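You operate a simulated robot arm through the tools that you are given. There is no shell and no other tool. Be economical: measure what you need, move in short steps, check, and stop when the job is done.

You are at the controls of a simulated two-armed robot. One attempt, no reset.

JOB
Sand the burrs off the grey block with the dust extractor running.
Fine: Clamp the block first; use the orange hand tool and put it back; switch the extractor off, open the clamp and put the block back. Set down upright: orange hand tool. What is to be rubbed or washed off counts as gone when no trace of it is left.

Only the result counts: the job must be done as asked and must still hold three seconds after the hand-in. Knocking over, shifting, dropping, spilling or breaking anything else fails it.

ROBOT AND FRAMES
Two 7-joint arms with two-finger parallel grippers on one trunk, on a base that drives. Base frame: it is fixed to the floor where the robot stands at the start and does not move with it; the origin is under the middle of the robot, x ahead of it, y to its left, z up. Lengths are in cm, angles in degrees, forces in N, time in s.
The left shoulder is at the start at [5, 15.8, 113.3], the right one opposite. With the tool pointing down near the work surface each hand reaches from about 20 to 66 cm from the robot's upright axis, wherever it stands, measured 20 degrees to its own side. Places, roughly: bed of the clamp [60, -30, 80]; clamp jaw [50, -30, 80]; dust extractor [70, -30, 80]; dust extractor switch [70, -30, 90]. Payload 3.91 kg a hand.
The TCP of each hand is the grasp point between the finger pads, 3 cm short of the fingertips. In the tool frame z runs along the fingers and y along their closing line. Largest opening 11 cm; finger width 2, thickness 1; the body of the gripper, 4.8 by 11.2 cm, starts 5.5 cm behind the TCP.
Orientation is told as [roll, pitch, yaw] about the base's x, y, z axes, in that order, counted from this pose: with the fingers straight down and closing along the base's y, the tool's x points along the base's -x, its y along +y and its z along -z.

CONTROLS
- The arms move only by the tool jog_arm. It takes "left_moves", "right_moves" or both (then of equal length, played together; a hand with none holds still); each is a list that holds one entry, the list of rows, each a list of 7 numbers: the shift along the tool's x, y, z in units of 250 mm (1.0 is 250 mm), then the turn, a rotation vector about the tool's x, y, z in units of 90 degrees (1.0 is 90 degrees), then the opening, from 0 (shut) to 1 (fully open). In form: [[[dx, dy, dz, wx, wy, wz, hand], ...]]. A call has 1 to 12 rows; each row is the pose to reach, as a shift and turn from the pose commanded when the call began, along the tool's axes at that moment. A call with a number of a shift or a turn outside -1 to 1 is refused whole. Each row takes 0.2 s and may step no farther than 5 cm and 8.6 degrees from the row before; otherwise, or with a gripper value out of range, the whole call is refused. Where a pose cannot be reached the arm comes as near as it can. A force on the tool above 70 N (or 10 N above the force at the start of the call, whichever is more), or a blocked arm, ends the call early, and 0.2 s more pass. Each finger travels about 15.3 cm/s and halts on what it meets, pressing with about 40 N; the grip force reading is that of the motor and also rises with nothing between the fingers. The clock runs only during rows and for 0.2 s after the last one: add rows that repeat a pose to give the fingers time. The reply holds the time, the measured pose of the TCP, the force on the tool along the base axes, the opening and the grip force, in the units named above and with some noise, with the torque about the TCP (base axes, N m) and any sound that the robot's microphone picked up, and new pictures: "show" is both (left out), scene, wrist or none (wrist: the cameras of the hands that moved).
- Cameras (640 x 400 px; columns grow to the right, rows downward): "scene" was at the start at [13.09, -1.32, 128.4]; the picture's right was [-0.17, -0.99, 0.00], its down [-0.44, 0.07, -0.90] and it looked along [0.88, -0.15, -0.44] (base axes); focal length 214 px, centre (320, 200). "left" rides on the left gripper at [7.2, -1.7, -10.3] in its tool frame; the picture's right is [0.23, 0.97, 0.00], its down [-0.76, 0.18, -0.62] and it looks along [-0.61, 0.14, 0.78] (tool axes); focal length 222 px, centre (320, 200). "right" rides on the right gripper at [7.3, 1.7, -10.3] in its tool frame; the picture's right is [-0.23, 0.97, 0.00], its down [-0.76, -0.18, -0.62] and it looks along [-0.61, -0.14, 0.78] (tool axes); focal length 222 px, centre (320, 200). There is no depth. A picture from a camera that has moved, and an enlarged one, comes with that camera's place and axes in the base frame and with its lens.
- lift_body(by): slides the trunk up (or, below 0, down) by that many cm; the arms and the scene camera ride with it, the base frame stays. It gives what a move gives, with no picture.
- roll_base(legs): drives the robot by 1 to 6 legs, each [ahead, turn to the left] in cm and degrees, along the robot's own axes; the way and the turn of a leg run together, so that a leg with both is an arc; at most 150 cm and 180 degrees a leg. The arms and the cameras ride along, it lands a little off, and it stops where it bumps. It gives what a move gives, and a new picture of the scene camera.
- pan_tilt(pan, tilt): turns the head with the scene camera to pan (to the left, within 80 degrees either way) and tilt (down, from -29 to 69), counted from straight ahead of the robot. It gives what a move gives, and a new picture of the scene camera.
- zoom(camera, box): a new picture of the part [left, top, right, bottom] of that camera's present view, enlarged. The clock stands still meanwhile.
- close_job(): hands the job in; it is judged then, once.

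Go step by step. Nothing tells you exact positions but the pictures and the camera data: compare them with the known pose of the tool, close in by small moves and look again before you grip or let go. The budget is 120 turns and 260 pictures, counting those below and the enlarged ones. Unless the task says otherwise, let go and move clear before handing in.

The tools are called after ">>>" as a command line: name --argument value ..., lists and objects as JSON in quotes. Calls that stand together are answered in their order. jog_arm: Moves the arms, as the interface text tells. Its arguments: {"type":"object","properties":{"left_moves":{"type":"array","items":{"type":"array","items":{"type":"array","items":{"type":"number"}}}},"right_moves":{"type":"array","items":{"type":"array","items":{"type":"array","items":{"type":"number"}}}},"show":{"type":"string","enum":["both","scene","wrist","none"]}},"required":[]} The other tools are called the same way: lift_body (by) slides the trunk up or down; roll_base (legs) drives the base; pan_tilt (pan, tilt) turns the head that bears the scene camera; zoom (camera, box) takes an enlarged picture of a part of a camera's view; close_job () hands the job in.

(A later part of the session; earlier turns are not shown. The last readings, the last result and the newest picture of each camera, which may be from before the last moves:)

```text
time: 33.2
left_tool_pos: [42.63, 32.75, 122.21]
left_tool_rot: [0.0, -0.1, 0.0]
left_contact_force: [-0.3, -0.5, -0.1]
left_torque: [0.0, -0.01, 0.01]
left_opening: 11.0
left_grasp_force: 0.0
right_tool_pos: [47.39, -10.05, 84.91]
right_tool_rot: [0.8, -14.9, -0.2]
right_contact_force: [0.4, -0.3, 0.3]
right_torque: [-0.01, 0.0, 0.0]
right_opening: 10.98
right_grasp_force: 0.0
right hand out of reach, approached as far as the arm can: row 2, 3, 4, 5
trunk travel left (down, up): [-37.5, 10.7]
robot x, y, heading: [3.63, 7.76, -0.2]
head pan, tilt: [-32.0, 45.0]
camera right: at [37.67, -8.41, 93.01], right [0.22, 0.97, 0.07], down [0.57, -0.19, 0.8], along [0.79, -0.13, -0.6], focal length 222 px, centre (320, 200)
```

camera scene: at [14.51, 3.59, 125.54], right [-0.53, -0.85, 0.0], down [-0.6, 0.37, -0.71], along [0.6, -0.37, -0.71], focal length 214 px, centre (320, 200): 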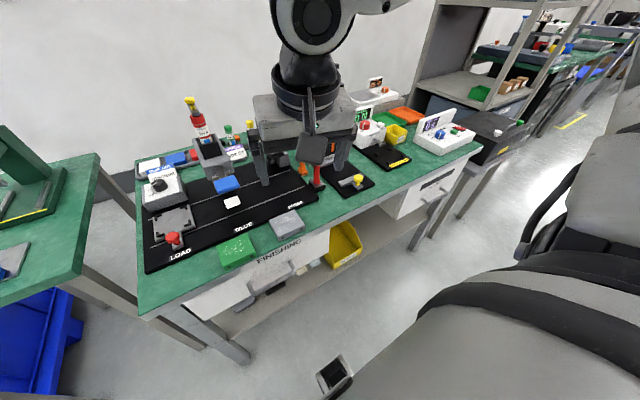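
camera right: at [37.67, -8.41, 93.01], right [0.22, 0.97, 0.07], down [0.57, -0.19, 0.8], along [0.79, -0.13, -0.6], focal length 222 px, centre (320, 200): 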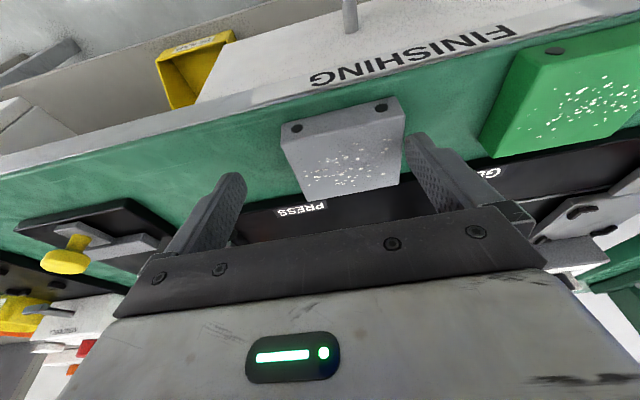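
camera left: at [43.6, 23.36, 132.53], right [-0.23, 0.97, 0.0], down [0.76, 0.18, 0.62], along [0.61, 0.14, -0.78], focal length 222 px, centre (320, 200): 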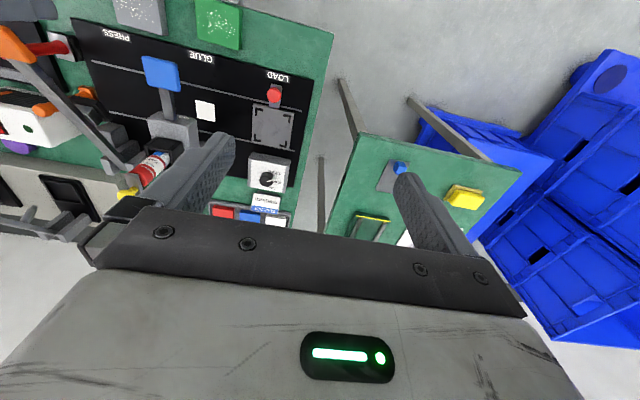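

The limitation grows as the hand goes lower, so lowering the trunk should fix it. I raise the hand and lower the trunk by 12 cm.

>>> jog_arm --right_moves '[[[0, 0, -0.17, 0, 0, 0, 1], [0, 0.04, -0.34, 0, 0, 0, 1], [0, 0.08, -0.5, 0, 0, 0, 1], [0.04, 0.08, -0.66, 0, 0, 0, 1]]]' --show "none"

>>> lift_body --by -12

```text
time: 34.2
left_tool_pos: [42.55, 32.69, 122.29]
left_tool_rot: [0.0, -0.2, -0.1]
left_contact_force: [-0.3, -0.3, -0.2]
left_torque: [0.01, -0.04, -0.03]
left_opening: 10.98
left_grasp_force: 0.1
right_tool_pos: [41.83, -8.21, 100.63]
right_tool_rot: [0.7, -15.0, 0.0]
right_contact_force: [-0.6, -0.8, -0.3]
right_torque: [-0.02, 0.0, -0.04]
right_opening: 10.97
right_grasp_force: 0.0
trunk travel left (down, up): [-37.5, 10.7]
robot x, y, heading: [3.5, 7.65, 0.2]
head pan, tilt: [-32.0, 45.0]
```

```text
time: 35.7
left_tool_pos: [42.57, 32.63, 110.28]
left_tool_rot: [0.1, -0.1, -0.1]
left_contact_force: [0.1, 0.3, -0.4]
left_torque: [-0.01, 0.0, 0.03]
left_opening: 11.02
left_grasp_force: 0.0
right_tool_pos: [42.05, -8.3, 88.56]
right_tool_rot: [0.7, -15.0, -0.2]
right_contact_force: [-0.6, -0.3, 0.1]
right_torque: [0.01, -0.01, 0.0]
right_opening: 11.01
right_grasp_force: 0.0
trunk travel left (down, up): [-25.5, 22.7]
robot x, y, heading: [3.47, 7.29, -0.0]
head pan, tilt: [-32.0, 45.0]
```

>>> jog_arm --right_moves '[[[-0.128, 0.008, 0.034, 0, 0, 0, 1], [-0.257, 0.016, 0.069, 0, 0, 0, 1], [-0.223, 0.016, 0.195, 0, 0, 0, 1], [-0.189, 0.016, 0.322, 0, 0, 0, 1], [-0.189, 0.016, 0.322, 0, 0, 0, 1]]]'

```text
time: 37.0
left_tool_pos: [42.3, 32.69, 110.5]
left_tool_rot: [-0.2, -0.5, -0.1]
left_contact_force: [0.4, 1.1, 0.2]
left_torque: [-0.01, -0.05, -0.06]
left_opening: 11.01
left_grasp_force: 0.2
right_tool_pos: [48.8, -7.71, 83.1]
right_tool_rot: [0.3, -16.2, -0.2]
right_contact_force: [-21.5, -0.1, 34.0]
right_torque: [-1.95, 0.71, -1.25]
right_opening: 11.0
right_grasp_force: 0.1
trunk travel left (down, up): [-25.5, 22.7]
robot x, y, heading: [3.41, 7.83, -0.3]
head pan, tilt: [-32.0, 45.0]
stopped in row 5 (right hand): the force on the tool passed its limit at 71 N (the readings are from after the stop); the commanded pose is now the measured one
camera scene: at [13.95, 3.64, 113.59], right [-0.53, -0.85, 0.0], down [-0.6, 0.37, -0.71], along [0.6, -0.38, -0.7], focal length 214 px, centre (320, 200)
camera right: at [39.08, -6.02, 91.06], right [0.22, 0.97, 0.07], down [0.56, -0.18, 0.81], along [0.8, -0.14, -0.58], focal length 222 px, centre (320, 200)
```

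scene: 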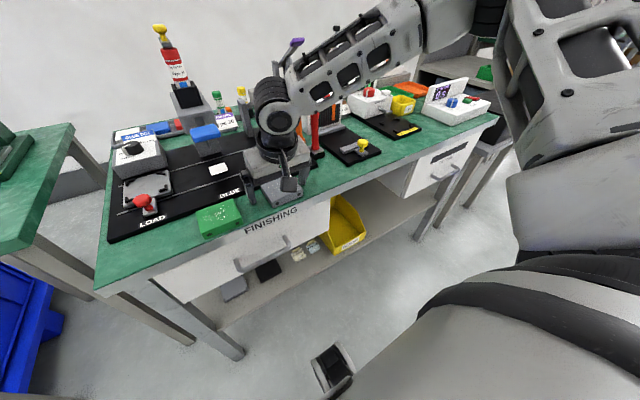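
right: 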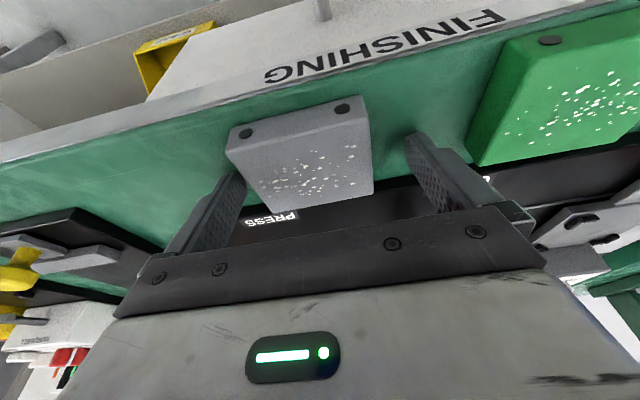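

The tip touched the table, so the table is about z 80 and the block top about 83. I raise slightly, shift back 1 cm and grip.

>>> jog_arm --right_moves '[[[0.02, -0.008, -0.03, 0.006, 0, 0, 1], [0.034, -0.008, -0.03, 0.006, 0, 0, 1], [0.034, -0.008, -0.03, 0.006, 0, 0, 0.4], [0.034, -0.008, -0.03, 0.006, 0, 0, 0.4], [0.034, -0.008, -0.03, 0.006, 0, 0, 0.4], [0.034, -0.008, -0.03, 0.006, 0, 0, 0.4]]]' --show "wrist"

```text
time: 38.5
left_tool_pos: [42.63, 32.63, 110.28]
left_tool_rot: [0.0, -0.2, -0.1]
left_contact_force: [0.3, -0.6, -0.4]
left_torque: [-0.03, -0.02, 0.0]
left_opening: 11.0
left_grasp_force: 0.0
right_tool_pos: [48.19, -8.11, 83.17]
right_tool_rot: [-0.3, -15.9, 0.0]
right_contact_force: [-1.0, 2.3, 3.0]
right_torque: [0.22, 0.03, -0.02]
right_opening: 7.38
right_grasp_force: 39.9
trunk travel left (down, up): [-25.5, 22.7]
robot x, y, heading: [3.26, 8.03, -0.2]
head pan, tilt: [-32.0, 45.0]
camera right: at [38.43, -6.27, 91.11], right [0.22, 0.97, 0.06], down [0.56, -0.18, 0.81], along [0.8, -0.14, -0.59], focal length 222 px, centre (320, 200)
```

right: 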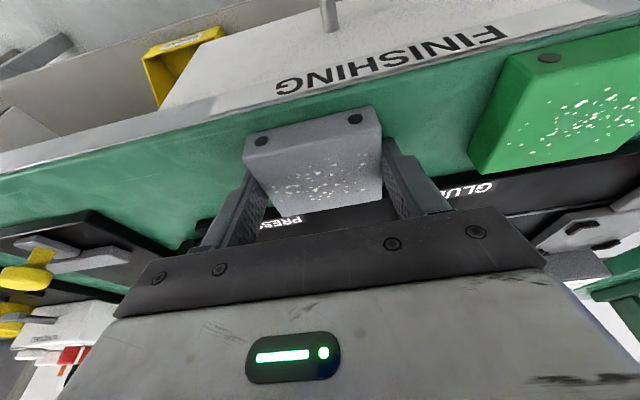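

Block gripped (7.4 cm wide). I lift it 14 cm and carry it right along the front to the clamp.

>>> jog_arm --right_moves '[[[-0.026, 0, -0.187, 0, 0, 0, 0.4], [-0.052, 0, -0.373, 0, 0, 0, 0.4], [-0.077, 0, -0.56, 0, 0, 0, 0.4], [-0.077, -0.19, -0.56, 0, 0, 0, 0.4], [-0.077, -0.38, -0.56, 0, 0, 0, 0.4], [-0.077, -0.57, -0.56, 0, 0, 0, 0.4], [-0.077, -0.76, -0.56, 0, 0, 0, 0.4], [-0.077, -0.94, -0.56, 0, 0, 0, 0.4], [-0.077, -0.984, -0.56, 0, 0, 0, 0.4], [-0.077, -0.984, -0.56, 0, 0, 0, 0.4]]]'

>>> pan_tilt --pan -40 --tilt 40

>>> zoom --camera "scene" --box '[200, 60, 420, 260]'

```text
time: 40.6
left_tool_pos: [42.55, 32.61, 110.26]
left_tool_rot: [0.0, 0.0, -0.1]
left_contact_force: [0.2, -0.2, 0.4]
left_torque: [-0.02, 0.03, 0.01]
left_opening: 10.99
left_grasp_force: 0.0
right_tool_pos: [46.19, -32.75, 97.07]
right_tool_rot: [-0.1, -15.9, -0.1]
right_contact_force: [-0.4, 0.1, -1.3]
right_torque: [0.0, 0.01, 0.0]
right_opening: 7.4
right_grasp_force: 40.0
trunk travel left (down, up): [-25.5, 22.7]
robot x, y, heading: [3.49, 7.65, 0.1]
head pan, tilt: [-32.0, 45.0]
camera scene: at [14.39, 3.56, 113.55], right [-0.53, -0.85, 0.0], down [-0.6, 0.38, -0.71], along [0.6, -0.38, -0.71], focal length 214 px, centre (320, 200)
camera right: at [36.42, -30.87, 105.03], right [0.22, 0.97, 0.06], down [0.56, -0.18, 0.81], along [0.8, -0.14, -0.59], focal length 222 px, centre (320, 200)
```

scene: 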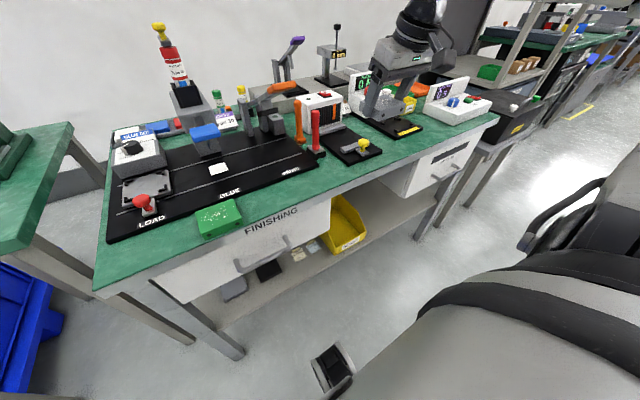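
right: 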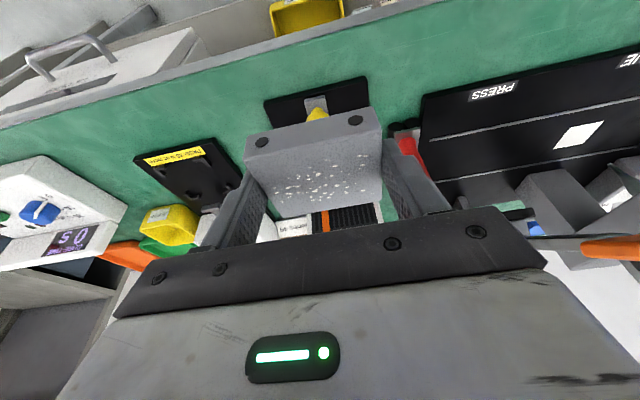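

```text
time: 41.3
left_tool_pos: [42.59, 32.54, 110.35]
left_tool_rot: [-0.1, -0.1, -0.2]
left_contact_force: [-0.2, 0.2, 0.4]
left_torque: [0.0, -0.01, 0.0]
left_opening: 11.0
left_grasp_force: 0.0
right_tool_pos: [46.21, -32.54, 97.06]
right_tool_rot: [-0.1, -15.9, -0.1]
right_contact_force: [0.6, 0.2, -1.2]
right_torque: [0.01, 0.03, -0.03]
right_opening: 7.41
right_grasp_force: 39.7
trunk travel left (down, up): [-25.5, 22.7]
robot x, y, heading: [3.53, 7.88, 0.0]
head pan, tilt: [-40.0, 40.0]
camera scene: at [14.01, 2.41, 114.28], right [-0.64, -0.77, 0.0], down [-0.49, 0.41, -0.77], along [0.59, -0.49, -0.64], focal length 214 px, centre (320, 200)
```

scene: 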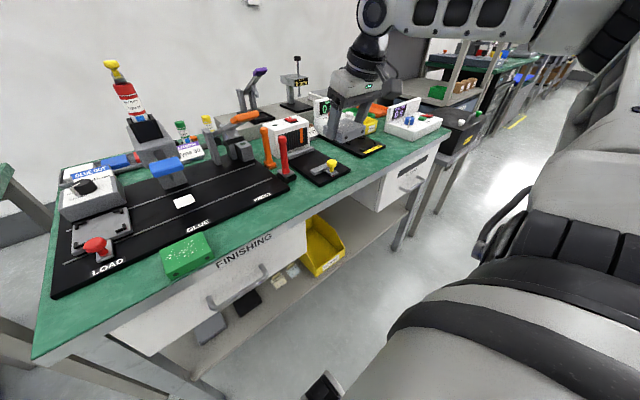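

```text
2.00 times, centred on (310, 160) of scene
camera zoom: at [14.01, 2.41, 114.28], right [-0.64, -0.77, 0.0], down [-0.49, 0.41, -0.77], along [0.59, -0.49, -0.64], focal length 429 px, centre (340, 280)
```

zoom: 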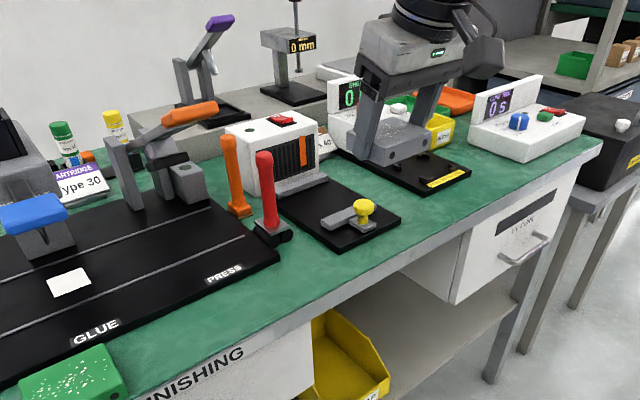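

The bed spans y −26.9…−38.4 (centre −32.65), jaw bar about x 52.5 and fixed jaw about x 64. Target block centre x≈58.5. I move forward and descend to just above the bed.

>>> jog_arm --right_moves '[[[-0.155, 0, 0.044, 0, 0, 0, 0.4], [-0.31, 0, 0.088, 0, 0, 0, 0.4], [-0.466, 0, 0.133, 0, 0, 0, 0.4], [-0.426, 0, 0.274, 0, 0, 0, 0.4], [-0.386, 0, 0.415, 0, 0, 0, 0.4], [-0.356, 0, 0.52, 0, 0, 0, 0.4], [-0.356, 0, 0.52, 0, 0, 0, 0.4]]]' --show "wrist"

>>> zoom --camera "scene" --box '[230, 90, 390, 210]'

```text
time: 42.9
left_tool_pos: [42.56, 32.75, 110.29]
left_tool_rot: [0.1, -0.1, -0.1]
left_contact_force: [0.4, 0.5, 0.2]
left_torque: [-0.01, 0.01, 0.01]
left_opening: 10.98
left_grasp_force: 0.0
right_tool_pos: [58.35, -32.66, 87.16]
right_tool_rot: [-0.1, -15.9, -0.1]
right_contact_force: [0.2, -0.5, -0.6]
right_torque: [0.01, 0.0, -0.01]
right_opening: 7.39
right_grasp_force: 39.8
trunk travel left (down, up): [-25.5, 22.7]
robot x, y, heading: [3.1, 8.03, -0.0]
head pan, tilt: [-40.0, 40.0]
camera right: at [48.6, -30.9, 95.12], right [0.22, 0.97, 0.06], down [0.56, -0.18, 0.81], along [0.8, -0.14, -0.59], focal length 222 px, centre (320, 200)
```

right: 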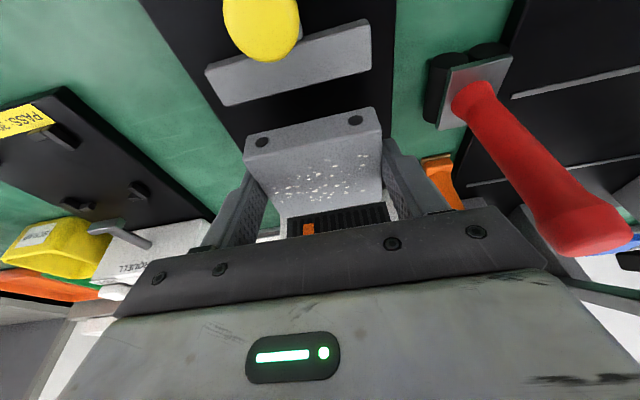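

```text
3.33 times, centred on (310, 150) of scene
camera zoom: at [14.01, 2.4, 114.28], right [-0.64, -0.77, 0.0], down [-0.49, 0.41, -0.77], along [0.59, -0.49, -0.64], focal length 715 px, centre (353, 367)
```

zoom: 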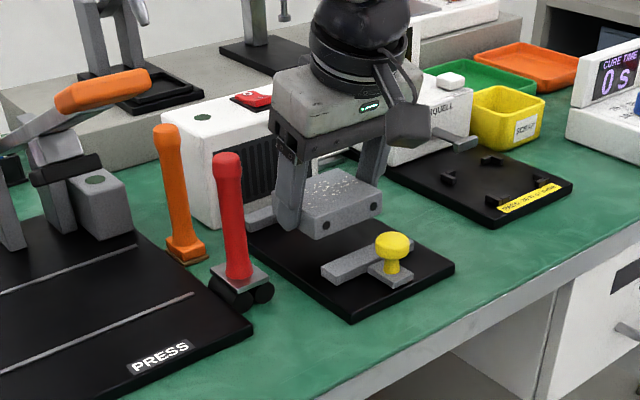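

Block is aligned over the bed with clearance to both jaws. I lower it to near contact.

>>> jog_arm --right_moves '[[[0.014, 0, 0.05, 0, 0, 0, 0.4], [0.0285, 0, 0.1, 0, 0, 0, 0.4], [0.0285, 0, 0.1, 0, 0, 0, 0.4]]]' --show "wrist"

>>> zoom --camera "scene" --box '[270, 120, 350, 180]'

```text
time: 43.7
left_tool_pos: [42.55, 32.67, 110.09]
left_tool_rot: [0.0, -0.1, -0.1]
left_contact_force: [-0.6, 0.2, -0.8]
left_torque: [-0.01, 0.0, 0.02]
left_opening: 10.98
left_grasp_force: 0.1
right_tool_pos: [58.34, -32.54, 84.63]
right_tool_rot: [-0.1, -15.9, -0.2]
right_contact_force: [-0.2, 0.3, -0.4]
right_torque: [0.01, 0.02, -0.01]
right_opening: 7.42
right_grasp_force: 40.3
trunk travel left (down, up): [-25.5, 22.7]
robot x, y, heading: [3.44, 7.6, 0.2]
head pan, tilt: [-40.0, 40.0]
camera right: at [48.6, -30.79, 92.55], right [0.22, 0.97, 0.06], down [0.56, -0.18, 0.81], along [0.8, -0.14, -0.59], focal length 222 px, centre (320, 200)
```

right: 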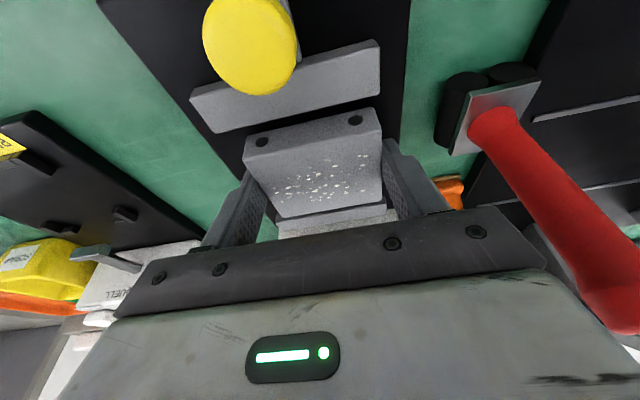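

```text
6.67 times, centred on (310, 150) of scene
camera zoom: at [14.01, 2.4, 114.28], right [-0.64, -0.77, 0.0], down [-0.49, 0.41, -0.77], along [0.59, -0.49, -0.64], focal length 1430 px, centre (387, 533)
```

zoom: 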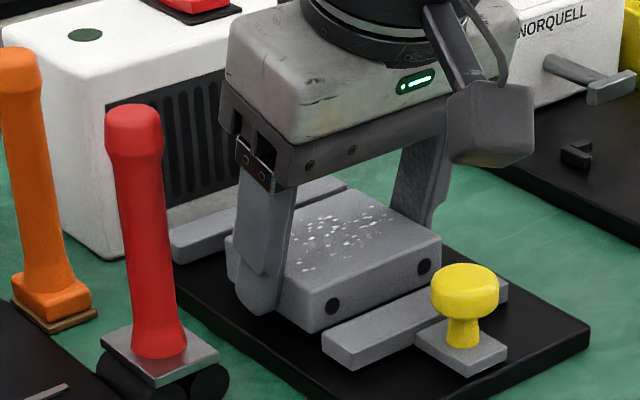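

>>> jog_arm --right_moves '[[[0.004, 0, 0.015, 0, 0, 0, 0.4], [0.008, 0, 0.03, 0, 0, 0, 0.4], [0.008, 0, 0.03, 0, 0, 0, 0.4]]]' --show "none"

```text
time: 44.5
left_tool_pos: [42.38, 32.64, 110.46]
left_tool_rot: [-0.1, -0.4, -0.1]
left_contact_force: [0.0, -0.1, -0.1]
left_torque: [-0.02, -0.04, 0.0]
left_opening: 11.02
left_grasp_force: 0.0
right_tool_pos: [58.3, -32.6, 84.39]
right_tool_rot: [-0.2, -16.5, -0.1]
right_contact_force: [-4.1, -5.1, 26.9]
right_torque: [0.98, 0.2, 0.55]
right_opening: 7.4
right_grasp_force: 40.0
trunk travel left (down, up): [-25.5, 22.7]
robot x, y, heading: [3.32, 7.64, 0.0]
head pan, tilt: [-40.0, 40.0]
```

The block is on the bed (contact at 84.4). I release with a moderate opening and rise.

>>> jog_arm --right_moves '[[[0, 0, -0.004, 0, 0, 0, 0.82], [0, 0, -0.004, 0, 0, 0, 0.82], [-0.015, 0, -0.055, 0, 0, 0, 0.82], [-0.055, 0, -0.19, 0, 0, 0, 0.82], [-0.1, 0, -0.37, 0, 0, 0, 0.82]]]' --show "wrist"

>>> zoom --camera "scene" --box '[270, 120, 350, 180]'

```text
time: 45.7
left_tool_pos: [42.5, 32.73, 110.23]
left_tool_rot: [0.0, -0.2, 0.0]
left_contact_force: [-0.9, -0.4, 0.6]
left_torque: [0.0, -0.02, 0.0]
left_opening: 10.98
left_grasp_force: 0.1
right_tool_pos: [58.26, -32.39, 93.38]
right_tool_rot: [-0.1, -15.7, 0.0]
right_contact_force: [0.6, 0.6, -0.6]
right_torque: [0.0, 0.02, -0.03]
right_opening: 9.06
right_grasp_force: 0.0
trunk travel left (down, up): [-25.5, 22.7]
robot x, y, heading: [3.34, 8.01, 0.2]
head pan, tilt: [-40.0, 40.0]
camera right: at [48.49, -30.66, 101.31], right [0.22, 0.97, 0.06], down [0.56, -0.18, 0.81], along [0.8, -0.14, -0.59], focal length 222 px, centre (320, 200)
```

right: 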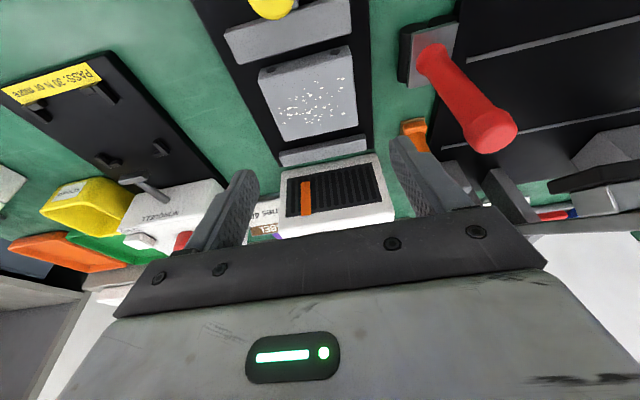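

```text
6.67 times, centred on (310, 150) of scene
camera zoom: at [13.98, 2.44, 114.27], right [-0.64, -0.77, 0.0], down [-0.49, 0.41, -0.77], along [0.59, -0.49, -0.64], focal length 1430 px, centre (387, 533)
```

zoom: 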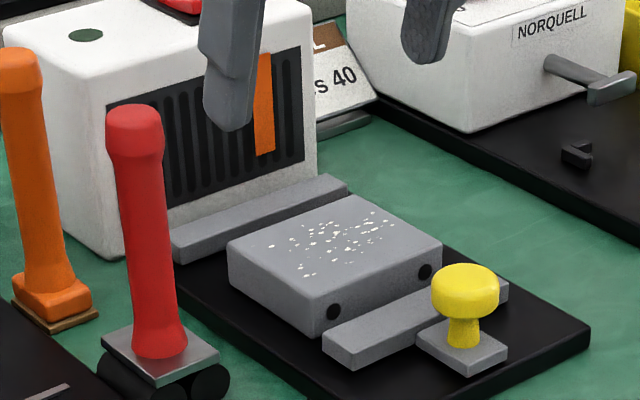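

Block sits well in the clamp. Next I push the jaw closed by holding its yellow knob; I hover over it first.

>>> jog_arm --right_moves '[[[0.16, -0.002, -0.045, 0, 0, 0, 0.82], [0.32, -0.006, -0.09, 0, 0, 0, 0.82], [0.32, -0.006, -0.09, 0, 0, 0, 0.6], [0.32, -0.006, -0.09, 0, 0, 0, 0.6]]]' --show "wrist"

>>> zoom --camera "scene" --box '[270, 120, 350, 180]'

```text
time: 46.7
left_tool_pos: [42.61, 32.66, 110.24]
left_tool_rot: [0.0, -0.2, -0.1]
left_contact_force: [0.8, -0.7, -0.4]
left_torque: [0.01, 0.01, -0.01]
left_opening: 10.99
left_grasp_force: 0.0
right_tool_pos: [49.96, -32.53, 93.35]
right_tool_rot: [-0.1, -15.8, -0.1]
right_contact_force: [0.0, 0.3, 0.9]
right_torque: [0.01, 0.0, 0.01]
right_opening: 6.58
right_grasp_force: 0.1
trunk travel left (down, up): [-25.5, 22.7]
robot x, y, heading: [3.54, 7.54, -0.1]
head pan, tilt: [-40.0, 40.0]
camera right: at [40.26, -30.79, 101.32], right [0.22, 0.97, 0.06], down [0.56, -0.18, 0.81], along [0.8, -0.14, -0.59], focal length 222 px, centre (320, 200)
```

right: 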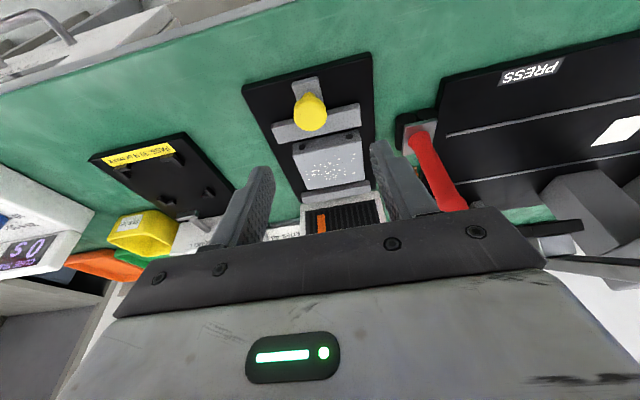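

```text
6.67 times, centred on (310, 150) of scene
camera zoom: at [14.01, 2.41, 114.28], right [-0.64, -0.77, 0.0], down [-0.49, 0.41, -0.77], along [0.59, -0.49, -0.64], focal length 1430 px, centre (387, 533)
```

zoom: 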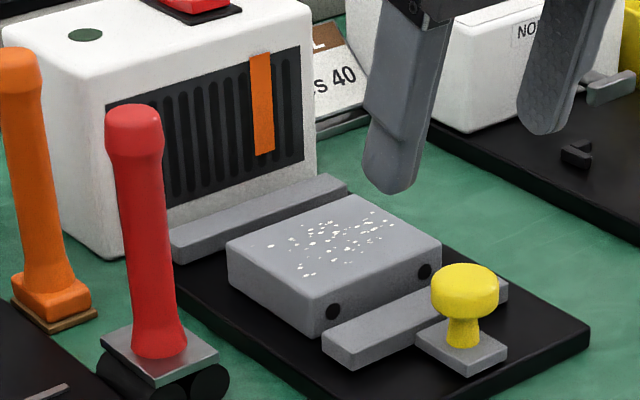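

>>> jog_arm --right_moves '[[[0.03, -0.008, 0.12, 0, 0, 0, 0.6], [0.06, -0.008, 0.22, 0, 0, 0, 0.6], [0.082, -0.008, 0.285, 0, 0, 0, 0.6], [0.082, -0.008, 0.285, 0, 0, 0, 0.1], [0.082, -0.008, 0.285, 0, 0, 0, 0.1], [0.082, -0.008, 0.285, 0, 0, 0, 0.1]]]' --show "wrist"

>>> zoom --camera "scene" --box '[270, 120, 350, 180]'

```text
time: 48.1
left_tool_pos: [42.5, 32.39, 110.34]
left_tool_rot: [0.1, -0.3, -0.1]
left_contact_force: [0.5, -0.5, 0.7]
left_torque: [-0.05, -0.02, 0.01]
left_opening: 11.02
left_grasp_force: 0.1
right_tool_pos: [49.89, -33.16, 85.91]
right_tool_rot: [-0.3, -15.9, -0.2]
right_contact_force: [0.8, -23.3, 4.2]
right_torque: [-0.45, 0.06, -0.39]
right_opening: 2.73
right_grasp_force: 45.5
trunk travel left (down, up): [-25.5, 22.7]
robot x, y, heading: [3.41, 7.55, -0.2]
head pan, tilt: [-40.0, 40.0]
camera right: at [40.07, -31.25, 93.85], right [0.22, 0.97, 0.06], down [0.56, -0.18, 0.81], along [0.8, -0.15, -0.59], focal length 222 px, centre (320, 200)
```

right: 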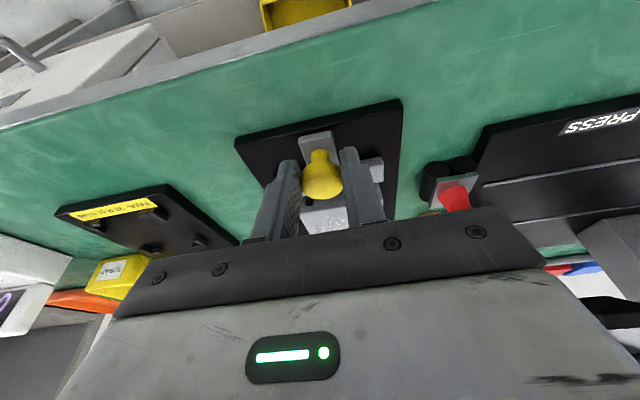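

```text
6.67 times, centred on (310, 150) of scene
camera zoom: at [13.98, 2.22, 114.27], right [-0.64, -0.77, 0.0], down [-0.49, 0.42, -0.77], along [0.59, -0.49, -0.64], focal length 1430 px, centre (387, 533)
```

zoom: 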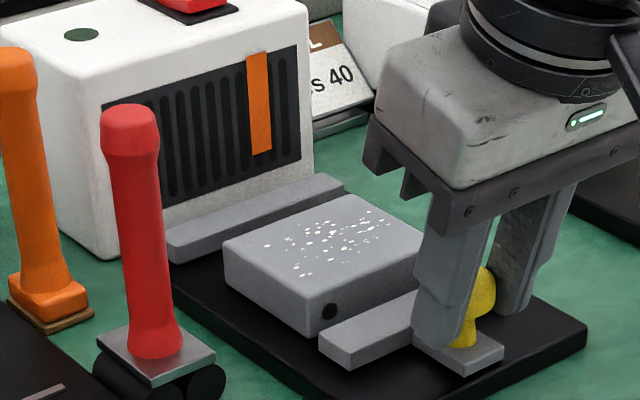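

Knob held. I slide the jaw forward in small steps.

>>> jog_arm --right_moves '[[[-0.02, -0.014, 0.0055, 0, 0, 0, 0.1], [-0.04, -0.014, 0.011, 0, 0, 0, 0.1], [-0.06, -0.014, 0.0165, 0, 0, 0, 0.1]]]' --show "none"

>>> zoom --camera "scene" --box '[270, 120, 350, 180]'

```text
time: 48.9
left_tool_pos: [42.52, 32.64, 110.16]
left_tool_rot: [0.1, -0.1, 0.0]
left_contact_force: [0.8, 0.5, 0.5]
left_torque: [0.0, 0.04, 0.01]
left_opening: 10.97
left_grasp_force: 0.0
right_tool_pos: [51.48, -33.0, 85.94]
right_tool_rot: [0.0, -15.8, 0.0]
right_contact_force: [-0.2, -3.5, -2.1]
right_torque: [-0.07, -0.25, -0.07]
right_opening: 2.72
right_grasp_force: 44.5
trunk travel left (down, up): [-25.5, 22.7]
robot x, y, heading: [3.56, 7.75, 0.0]
head pan, tilt: [-40.0, 40.0]
```

```text
6.67 times, centred on (310, 150) of scene
camera zoom: at [14.01, 2.39, 114.27], right [-0.64, -0.77, 0.0], down [-0.49, 0.41, -0.77], along [0.59, -0.49, -0.64], focal length 1430 px, centre (387, 533)
```

zoom: 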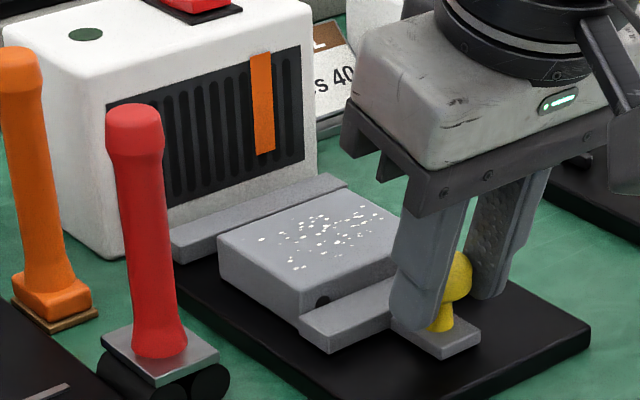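

The jaw has reached the block and slides it; I keep pushing toward the fixed jaw.

>>> jog_arm --right_moves '[[[-0.012, 0, 0.0035, 0, 0, 0, 0.1], [-0.024, 0, 0.007, 0, 0, 0, 0.1], [-0.034, 0, 0.01, 0, 0, 0, 0.1], [-0.044, 0, 0.0125, 0, 0, 0, 0.1]]]' --show "none"

>>> zoom --camera "scene" --box '[270, 120, 350, 180]'

```text
time: 49.9
left_tool_pos: [42.51, 32.64, 110.12]
left_tool_rot: [-0.1, -0.1, 0.0]
left_contact_force: [-0.2, -0.9, 0.1]
left_torque: [0.02, 0.0, 0.0]
left_opening: 10.99
left_grasp_force: 0.1
right_tool_pos: [52.6, -33.11, 85.98]
right_tool_rot: [-0.1, -15.8, 0.1]
right_contact_force: [-1.2, 12.3, -4.9]
right_torque: [0.28, 0.12, 0.13]
right_opening: 2.71
right_grasp_force: 45.1
trunk travel left (down, up): [-25.5, 22.7]
robot x, y, heading: [3.43, 7.74, 0.0]
head pan, tilt: [-40.0, 40.0]
```

```text
6.67 times, centred on (310, 150) of scene
camera zoom: at [14.03, 2.49, 114.27], right [-0.64, -0.77, 0.0], down [-0.49, 0.41, -0.77], along [0.59, -0.49, -0.64], focal length 1430 px, centre (387, 533)
```

zoom: 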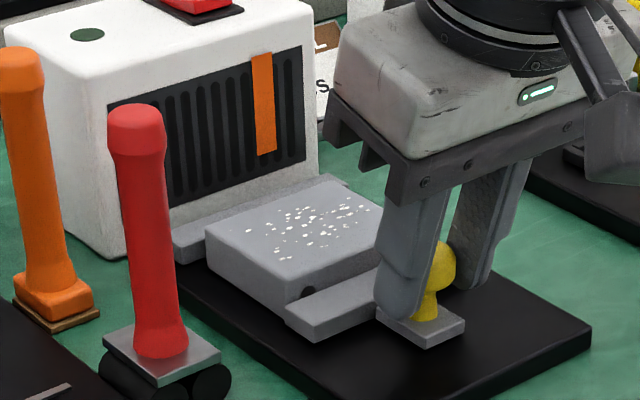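

>>> jog_arm --right_moves '[[[-0.01, 0.004, 0.003, 0, 0, 0, 0.1], [-0.02, 0.004, 0.0055, 0, 0, 0, 0.1], [-0.03, 0.004, 0.0085, 0, 0, 0, 0.1], [-0.04, 0.004, 0.0115, 0, 0, 0, 0.1], [-0.04, 0.004, 0.0115, 0, 0, 0, 0.1]]]' --show "none"

>>> zoom --camera "scene" --box '[270, 120, 350, 180]'

```text
time: 51.1
left_tool_pos: [42.4, 32.64, 110.25]
left_tool_rot: [-0.1, -0.2, -0.1]
left_contact_force: [-0.8, 0.1, 0.5]
left_torque: [-0.02, 0.0, 0.0]
left_opening: 11.02
left_grasp_force: 0.1
right_tool_pos: [53.44, -33.0, 86.05]
right_tool_rot: [-0.1, -15.6, -0.1]
right_contact_force: [-17.3, 14.6, 0.6]
right_torque: [0.36, 0.13, 0.15]
right_opening: 2.7
right_grasp_force: 45.2
trunk travel left (down, up): [-25.5, 22.7]
robot x, y, heading: [3.37, 7.55, -0.3]
head pan, tilt: [-40.0, 40.0]
```

```text
6.67 times, centred on (310, 150) of scene
camera zoom: at [13.83, 2.52, 114.32], right [-0.64, -0.77, 0.0], down [-0.49, 0.41, -0.77], along [0.59, -0.49, -0.64], focal length 1430 px, centre (387, 533)
```

zoom: 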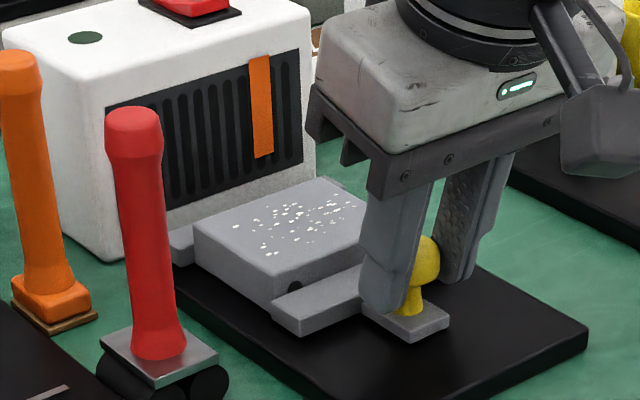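

Contact with the fixed jaw (17 N). I press a touch more, then let go of the knob and rise.

>>> jog_arm --right_moves '[[[-0.012, 0, 0.0035, 0, 0, 0, 0.1], [-0.016, 0, 0.0045, 0, 0, 0, 0.1], [-0.016, 0, 0.0045, 0, 0, 0, 0.1]]]' --show "none"

>>> jog_arm --right_moves '[[[0.02, 0, -0.003, 0, 0, 0, 0.5], [0.02, 0, -0.003, 0, 0, 0, 0.5], [0.02, 0, -0.1, 0, 0, 0, 0.5], [-0.02, 0, -0.25, 0, 0, 0, 0.5], [-0.06, 0, -0.42, 0, 0, 0, 0.5]]]' --show "wrist"

>>> zoom --camera "scene" --box '[250, 105, 350, 180]'

```text
time: 51.9
left_tool_pos: [42.26, 32.81, 110.34]
left_tool_rot: [0.0, -0.3, -0.1]
left_contact_force: [-0.3, 0.2, 0.5]
left_torque: [0.02, -0.03, 0.0]
left_opening: 11.02
left_grasp_force: 0.1
right_tool_pos: [53.42, -33.17, 85.92]
right_tool_rot: [-0.2, -15.3, 0.0]
right_contact_force: [-35.9, 10.4, 3.5]
right_torque: [0.2, 0.47, 0.14]
right_opening: 2.7
right_grasp_force: 45.2
trunk travel left (down, up): [-25.5, 22.7]
robot x, y, heading: [3.33, 7.48, 0.2]
head pan, tilt: [-40.0, 40.0]
```

```text
time: 53.1
left_tool_pos: [42.49, 32.59, 110.12]
left_tool_rot: [0.0, 0.0, -0.1]
left_contact_force: [0.0, 0.5, -0.6]
left_torque: [-0.02, 0.0, 0.01]
left_opening: 11.0
left_grasp_force: 0.1
right_tool_pos: [52.49, -33.15, 96.33]
right_tool_rot: [-0.1, -15.8, 0.0]
right_contact_force: [0.5, -0.2, -0.2]
right_torque: [-0.02, 0.02, 0.0]
right_opening: 5.51
right_grasp_force: 0.0
trunk travel left (down, up): [-25.5, 22.7]
robot x, y, heading: [3.59, 7.81, 0.2]
head pan, tilt: [-40.0, 40.0]
camera right: at [42.69, -31.46, 104.27], right [0.22, 0.97, 0.06], down [0.56, -0.18, 0.81], along [0.8, -0.14, -0.59], focal length 222 px, centre (320, 200)
```

right: 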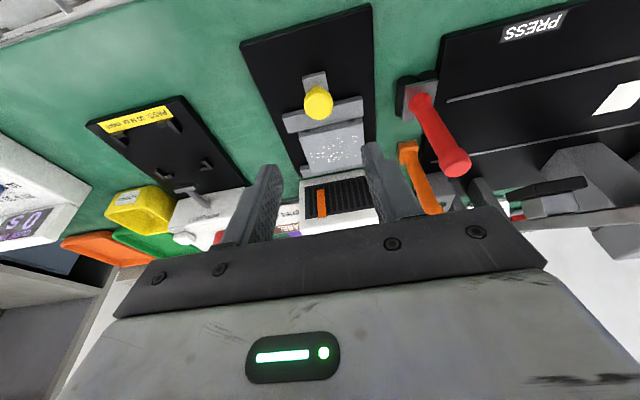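

```text
5.33 times, centred on (300, 142) of scene
camera zoom: at [13.99, 2.43, 114.28], right [-0.64, -0.77, 0.0], down [-0.49, 0.41, -0.77], along [0.59, -0.49, -0.64], focal length 1144 px, centre (427, 507)
```

zoom: 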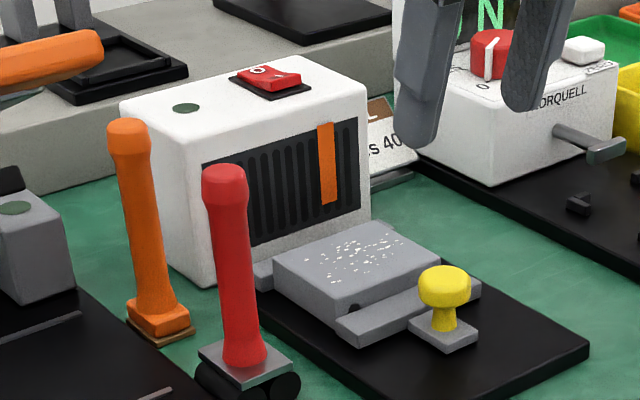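

Clamp closed on the block. Now a close look at the extractor switch.

>>> zoom --camera "scene" --box '[286, 110, 318, 130]'

>>> jog_arm --right_moves '[[[-0.12, 0.01, -0.08, 0, 0, 0, 0.2], [-0.24, 0.03, -0.16, 0, 0, 0, 0], [-0.32, 0.05, -0.24, 0, 0, 0, 0], [-0.4, 0.05, -0.28, 0, 0, 0, 0]]]' --show "wrist"

```text
16.00 times, centred on (302, 120) of scene
camera zoom: at [13.99, 2.43, 114.28], right [-0.64, -0.77, 0.0], down [-0.49, 0.41, -0.77], along [0.59, -0.49, -0.64], focal length 3432 px, centre (608, 1480)
```

zoom: 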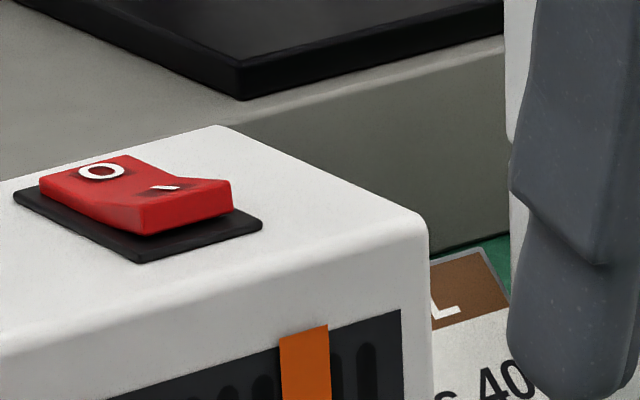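

```text
time: 54.1
left_tool_pos: [42.61, 32.76, 110.15]
left_tool_rot: [0.1, -0.1, 0.0]
left_contact_force: [-0.7, 0.1, 0.3]
left_torque: [0.02, 0.01, 0.05]
left_opening: 11.0
left_grasp_force: 0.1
right_tool_pos: [60.26, -32.23, 105.77]
right_tool_rot: [-0.1, -15.7, -0.1]
right_contact_force: [0.0, 0.8, -0.8]
right_torque: [-0.01, 0.04, 0.04]
right_opening: 0.0
right_grasp_force: 37.5
trunk travel left (down, up): [-25.5, 22.7]
robot x, y, heading: [3.31, 7.65, 0.0]
head pan, tilt: [-40.0, 40.0]
camera right: at [50.56, -30.4, 113.79], right [0.22, 0.97, 0.06], down [0.56, -0.18, 0.81], along [0.8, -0.14, -0.59], focal length 222 px, centre (320, 200)
```

right: 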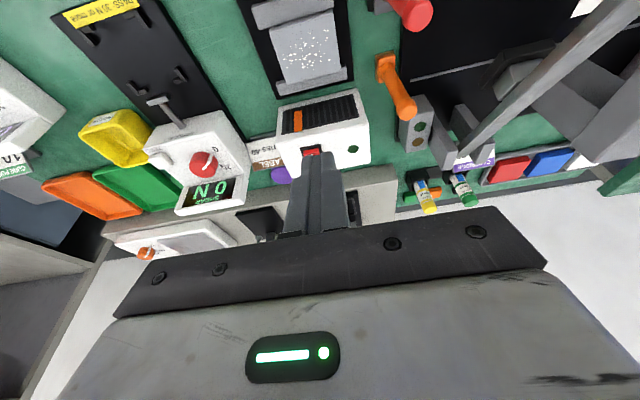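

The switch (I side toward the robot, currently raised; O side pressed) is at about (71.5,-34.6,90), too far from here. I retract the right hand, raise the left, and shunt the base right and forward.

>>> jog_arm --right_moves '[[[0.19, 0.02, -0.06, 0, 0, 0, 0], [0.38, 0.05, -0.12, 0, 0, 0, 0], [0.56, 0.1, -0.17, 0, 0, 0, 0], [0.74, 0.2, -0.21, 0, 0, 0, 0]]]' --left_moves '[[[0.05, 0, -0.15, 0, 0, 0, 1], [0.1, 0, -0.3, 0, 0, 0, 1], [0.15, 0, -0.42, 0, 0, 0, 1], [0.2, 0, -0.48, 0, 0, 0, 1]]]' --show "none"

>>> roll_base --legs '[[-12, 0], [0, -45], [14, 0], [0, 45], [12, 0]]'

```text
refused: row 2 steps farther than a row can; nothing moved
```

```text
time: 61.3
left_tool_pos: [52.04, 23.14, 110.28]
left_tool_rot: [0.0, -0.1, 0.4]
left_contact_force: [1.0, -0.4, 0.3]
left_torque: [-0.06, 0.01, -0.04]
left_opening: 11.0
left_grasp_force: 0.0
right_tool_pos: [70.22, -41.56, 105.8]
right_tool_rot: [-0.1, -15.8, 0.4]
right_contact_force: [0.6, 0.3, 1.1]
right_torque: [0.0, -0.01, 0.02]
right_opening: 0.0
right_grasp_force: 37.4
trunk travel left (down, up): [-25.5, 22.7]
robot x, y, heading: [13.24, -2.29, 0.4]
head pan, tilt: [-40.0, 40.0]
camera scene: at [23.73, -7.35, 114.27], right [-0.64, -0.77, 0.0], down [-0.5, 0.41, -0.77], along [0.59, -0.49, -0.64], focal length 214 px, centre (320, 200)
```

scene: 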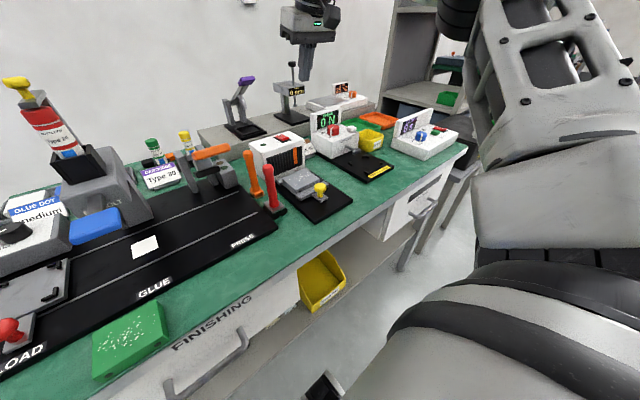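

The hand came through clear, and the base is at (13.2,-2.3). Now I bring the closed fingertips above the near side of the rocker.

>>> jog_arm --right_moves '[[[0.0, 0.14, 0, 0, 0, 0, 0], [0.0, 0.28, 0, 0, 0, 0, 0], [0.042, 0.28, 0.15, 0, 0, 0, 0], [0.085, 0.28, 0.3, 0, 0, 0, 0], [0.085, 0.28, 0.3, 0, 0, 0, 0]]]'

>>> zoom --camera "scene" --box '[240, 90, 340, 165]'

>>> zoom --camera "right" --box '[240, 60, 400, 180]'

```text
time: 62.5
left_tool_pos: [51.92, 23.07, 110.29]
left_tool_rot: [0.0, -0.2, 0.4]
left_contact_force: [1.0, 0.0, 0.4]
left_torque: [0.03, -0.03, -0.02]
left_opening: 10.99
left_grasp_force: 0.1
right_tool_pos: [70.0, -34.39, 98.06]
right_tool_rot: [-0.1, -15.8, 0.4]
right_contact_force: [-0.8, -0.3, -0.1]
right_torque: [-0.05, -0.03, 0.0]
right_opening: 0.01
right_grasp_force: 37.2
trunk travel left (down, up): [-25.5, 22.7]
robot x, y, heading: [13.22, -2.15, 0.5]
head pan, tilt: [-40.0, 40.0]
camera scene: at [23.69, -7.34, 114.28], right [-0.64, -0.77, 0.0], down [-0.5, 0.41, -0.77], along [0.59, -0.49, -0.64], focal length 214 px, centre (320, 200)
camera right: at [60.34, -32.74, 106.03], right [0.21, 0.98, 0.06], down [0.56, -0.17, 0.81], along [0.8, -0.14, -0.59], focal length 222 px, centre (320, 200)
```

scene: 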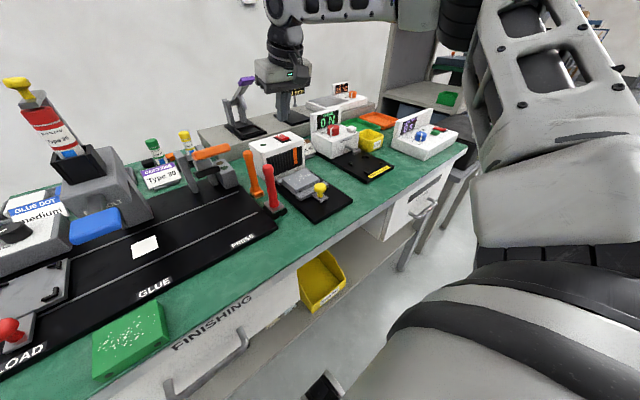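
right: 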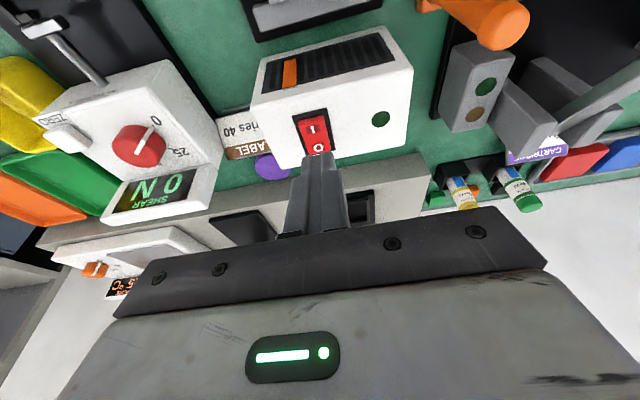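

```text
5.33 times, centred on (290, 128) of scene
camera zoom: at [23.69, -7.34, 114.28], right [-0.64, -0.77, 0.0], down [-0.5, 0.41, -0.77], along [0.59, -0.49, -0.64], focal length 1144 px, centre (480, 587)
```

zoom: 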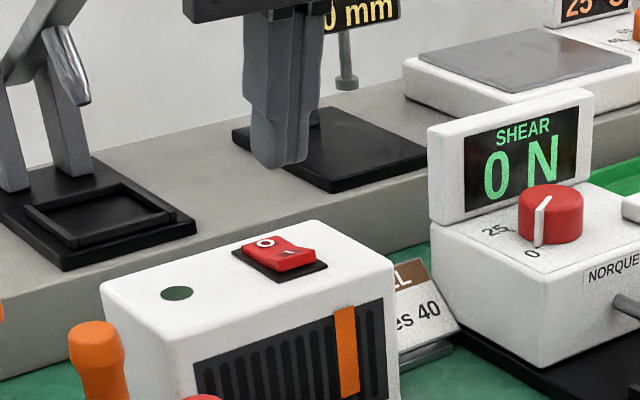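

```text
3.33 times, centred on (320, 120) of right
camera zoom: at [60.34, -32.74, 106.03], right [0.21, 0.98, 0.06], down [0.56, -0.17, 0.81], along [0.8, -0.14, -0.59], focal length 740 px, centre (320, 467)
```

zoom: 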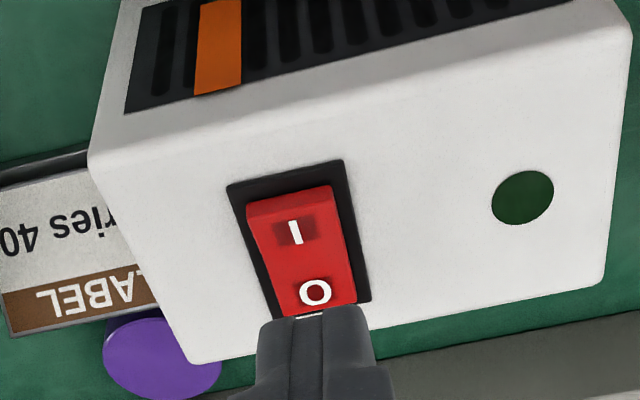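

The "I" face is at (71.6,-34.9,90.6). I descend to just above it.

>>> jog_arm --right_moves '[[[-0.02, -0.02, 0.03, 0, 0, 0, 0], [-0.005, -0.02, 0.12, 0, 0, 0, 0], [-0.005, -0.02, 0.155, 0, 0, 0, 0], [-0.005, -0.02, 0.155, 0, 0, 0, 0]]]' --show "none"

>>> zoom --camera "scene" --box '[270, 112, 310, 142]'

>>> zoom --camera "right" --box '[240, 100, 400, 220]'

```text
time: 63.5
left_tool_pos: [52.06, 23.06, 110.29]
left_tool_rot: [-0.1, -0.2, 0.3]
left_contact_force: [0.1, 0.4, -0.9]
left_torque: [0.0, 0.02, -0.01]
left_opening: 11.0
left_grasp_force: 0.1
right_tool_pos: [71.42, -35.15, 94.51]
right_tool_rot: [-0.1, -15.9, 0.2]
right_contact_force: [0.4, -0.1, -0.1]
right_torque: [-0.01, -0.04, 0.0]
right_opening: 0.0
right_grasp_force: 38.0
trunk travel left (down, up): [-25.5, 22.7]
robot x, y, heading: [13.25, -2.21, 0.4]
head pan, tilt: [-40.0, 40.0]
```

```text
13.33 times, centred on (290, 127) of scene
camera zoom: at [23.69, -7.35, 114.28], right [-0.64, -0.77, 0.0], down [-0.5, 0.41, -0.77], along [0.59, -0.49, -0.64], focal length 2860 px, centre (720, 1173)
```

zoom: 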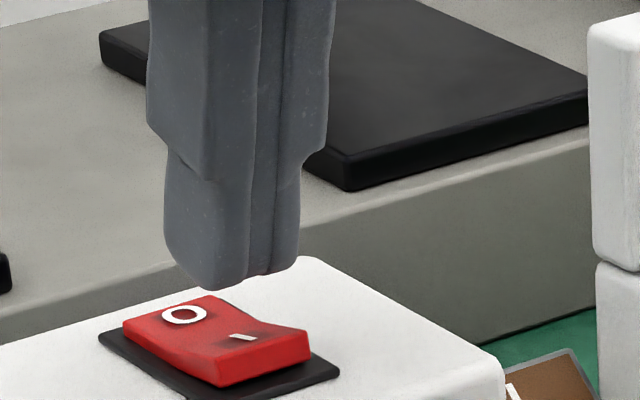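

```text
3.33 times, centred on (320, 160) of right
camera zoom: at [61.67, -33.4, 102.37], right [0.21, 0.98, 0.06], down [0.56, -0.17, 0.81], along [0.8, -0.14, -0.59], focal length 740 px, centre (320, 333)
```

zoom: 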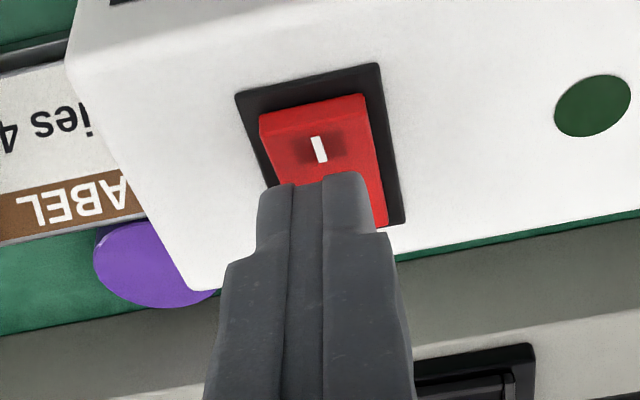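

>>> jog_arm --right_moves '[[[0.027, 0, -0.008, 0, 0, 0, 0], [0.034, 0, 0.015, 0, 0, 0, 0], [0.04, 0, 0.038, 0, 0, 0, 0], [0.04, 0, 0.038, 0, 0, 0, 0]]]' --show "none"

>>> zoom --camera "scene" --box '[270, 112, 310, 142]'

```text
time: 64.5
left_tool_pos: [51.98, 23.12, 110.13]
left_tool_rot: [0.0, -0.1, 0.4]
left_contact_force: [0.0, -0.3, -0.3]
left_torque: [0.0, -0.01, -0.01]
left_opening: 11.0
left_grasp_force: 0.1
right_tool_pos: [70.67, -35.03, 93.27]
right_tool_rot: [0.0, -15.9, 0.4]
right_contact_force: [-0.7, -1.1, 0.0]
right_torque: [-0.02, 0.01, 0.03]
right_opening: 0.01
right_grasp_force: 37.6
trunk travel left (down, up): [-25.5, 22.7]
robot x, y, heading: [12.88, -2.23, 0.2]
head pan, tilt: [-40.0, 40.0]
```

```text
13.33 times, centred on (290, 127) of scene
camera zoom: at [23.69, -7.34, 114.28], right [-0.64, -0.77, 0.0], down [-0.5, 0.41, -0.77], along [0.59, -0.49, -0.64], focal length 2860 px, centre (720, 1173)
```

zoom: 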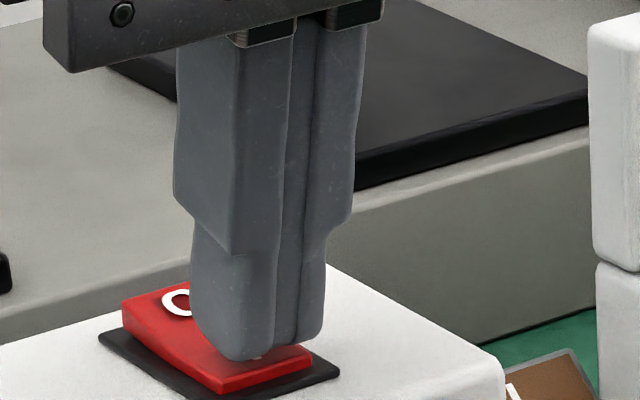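

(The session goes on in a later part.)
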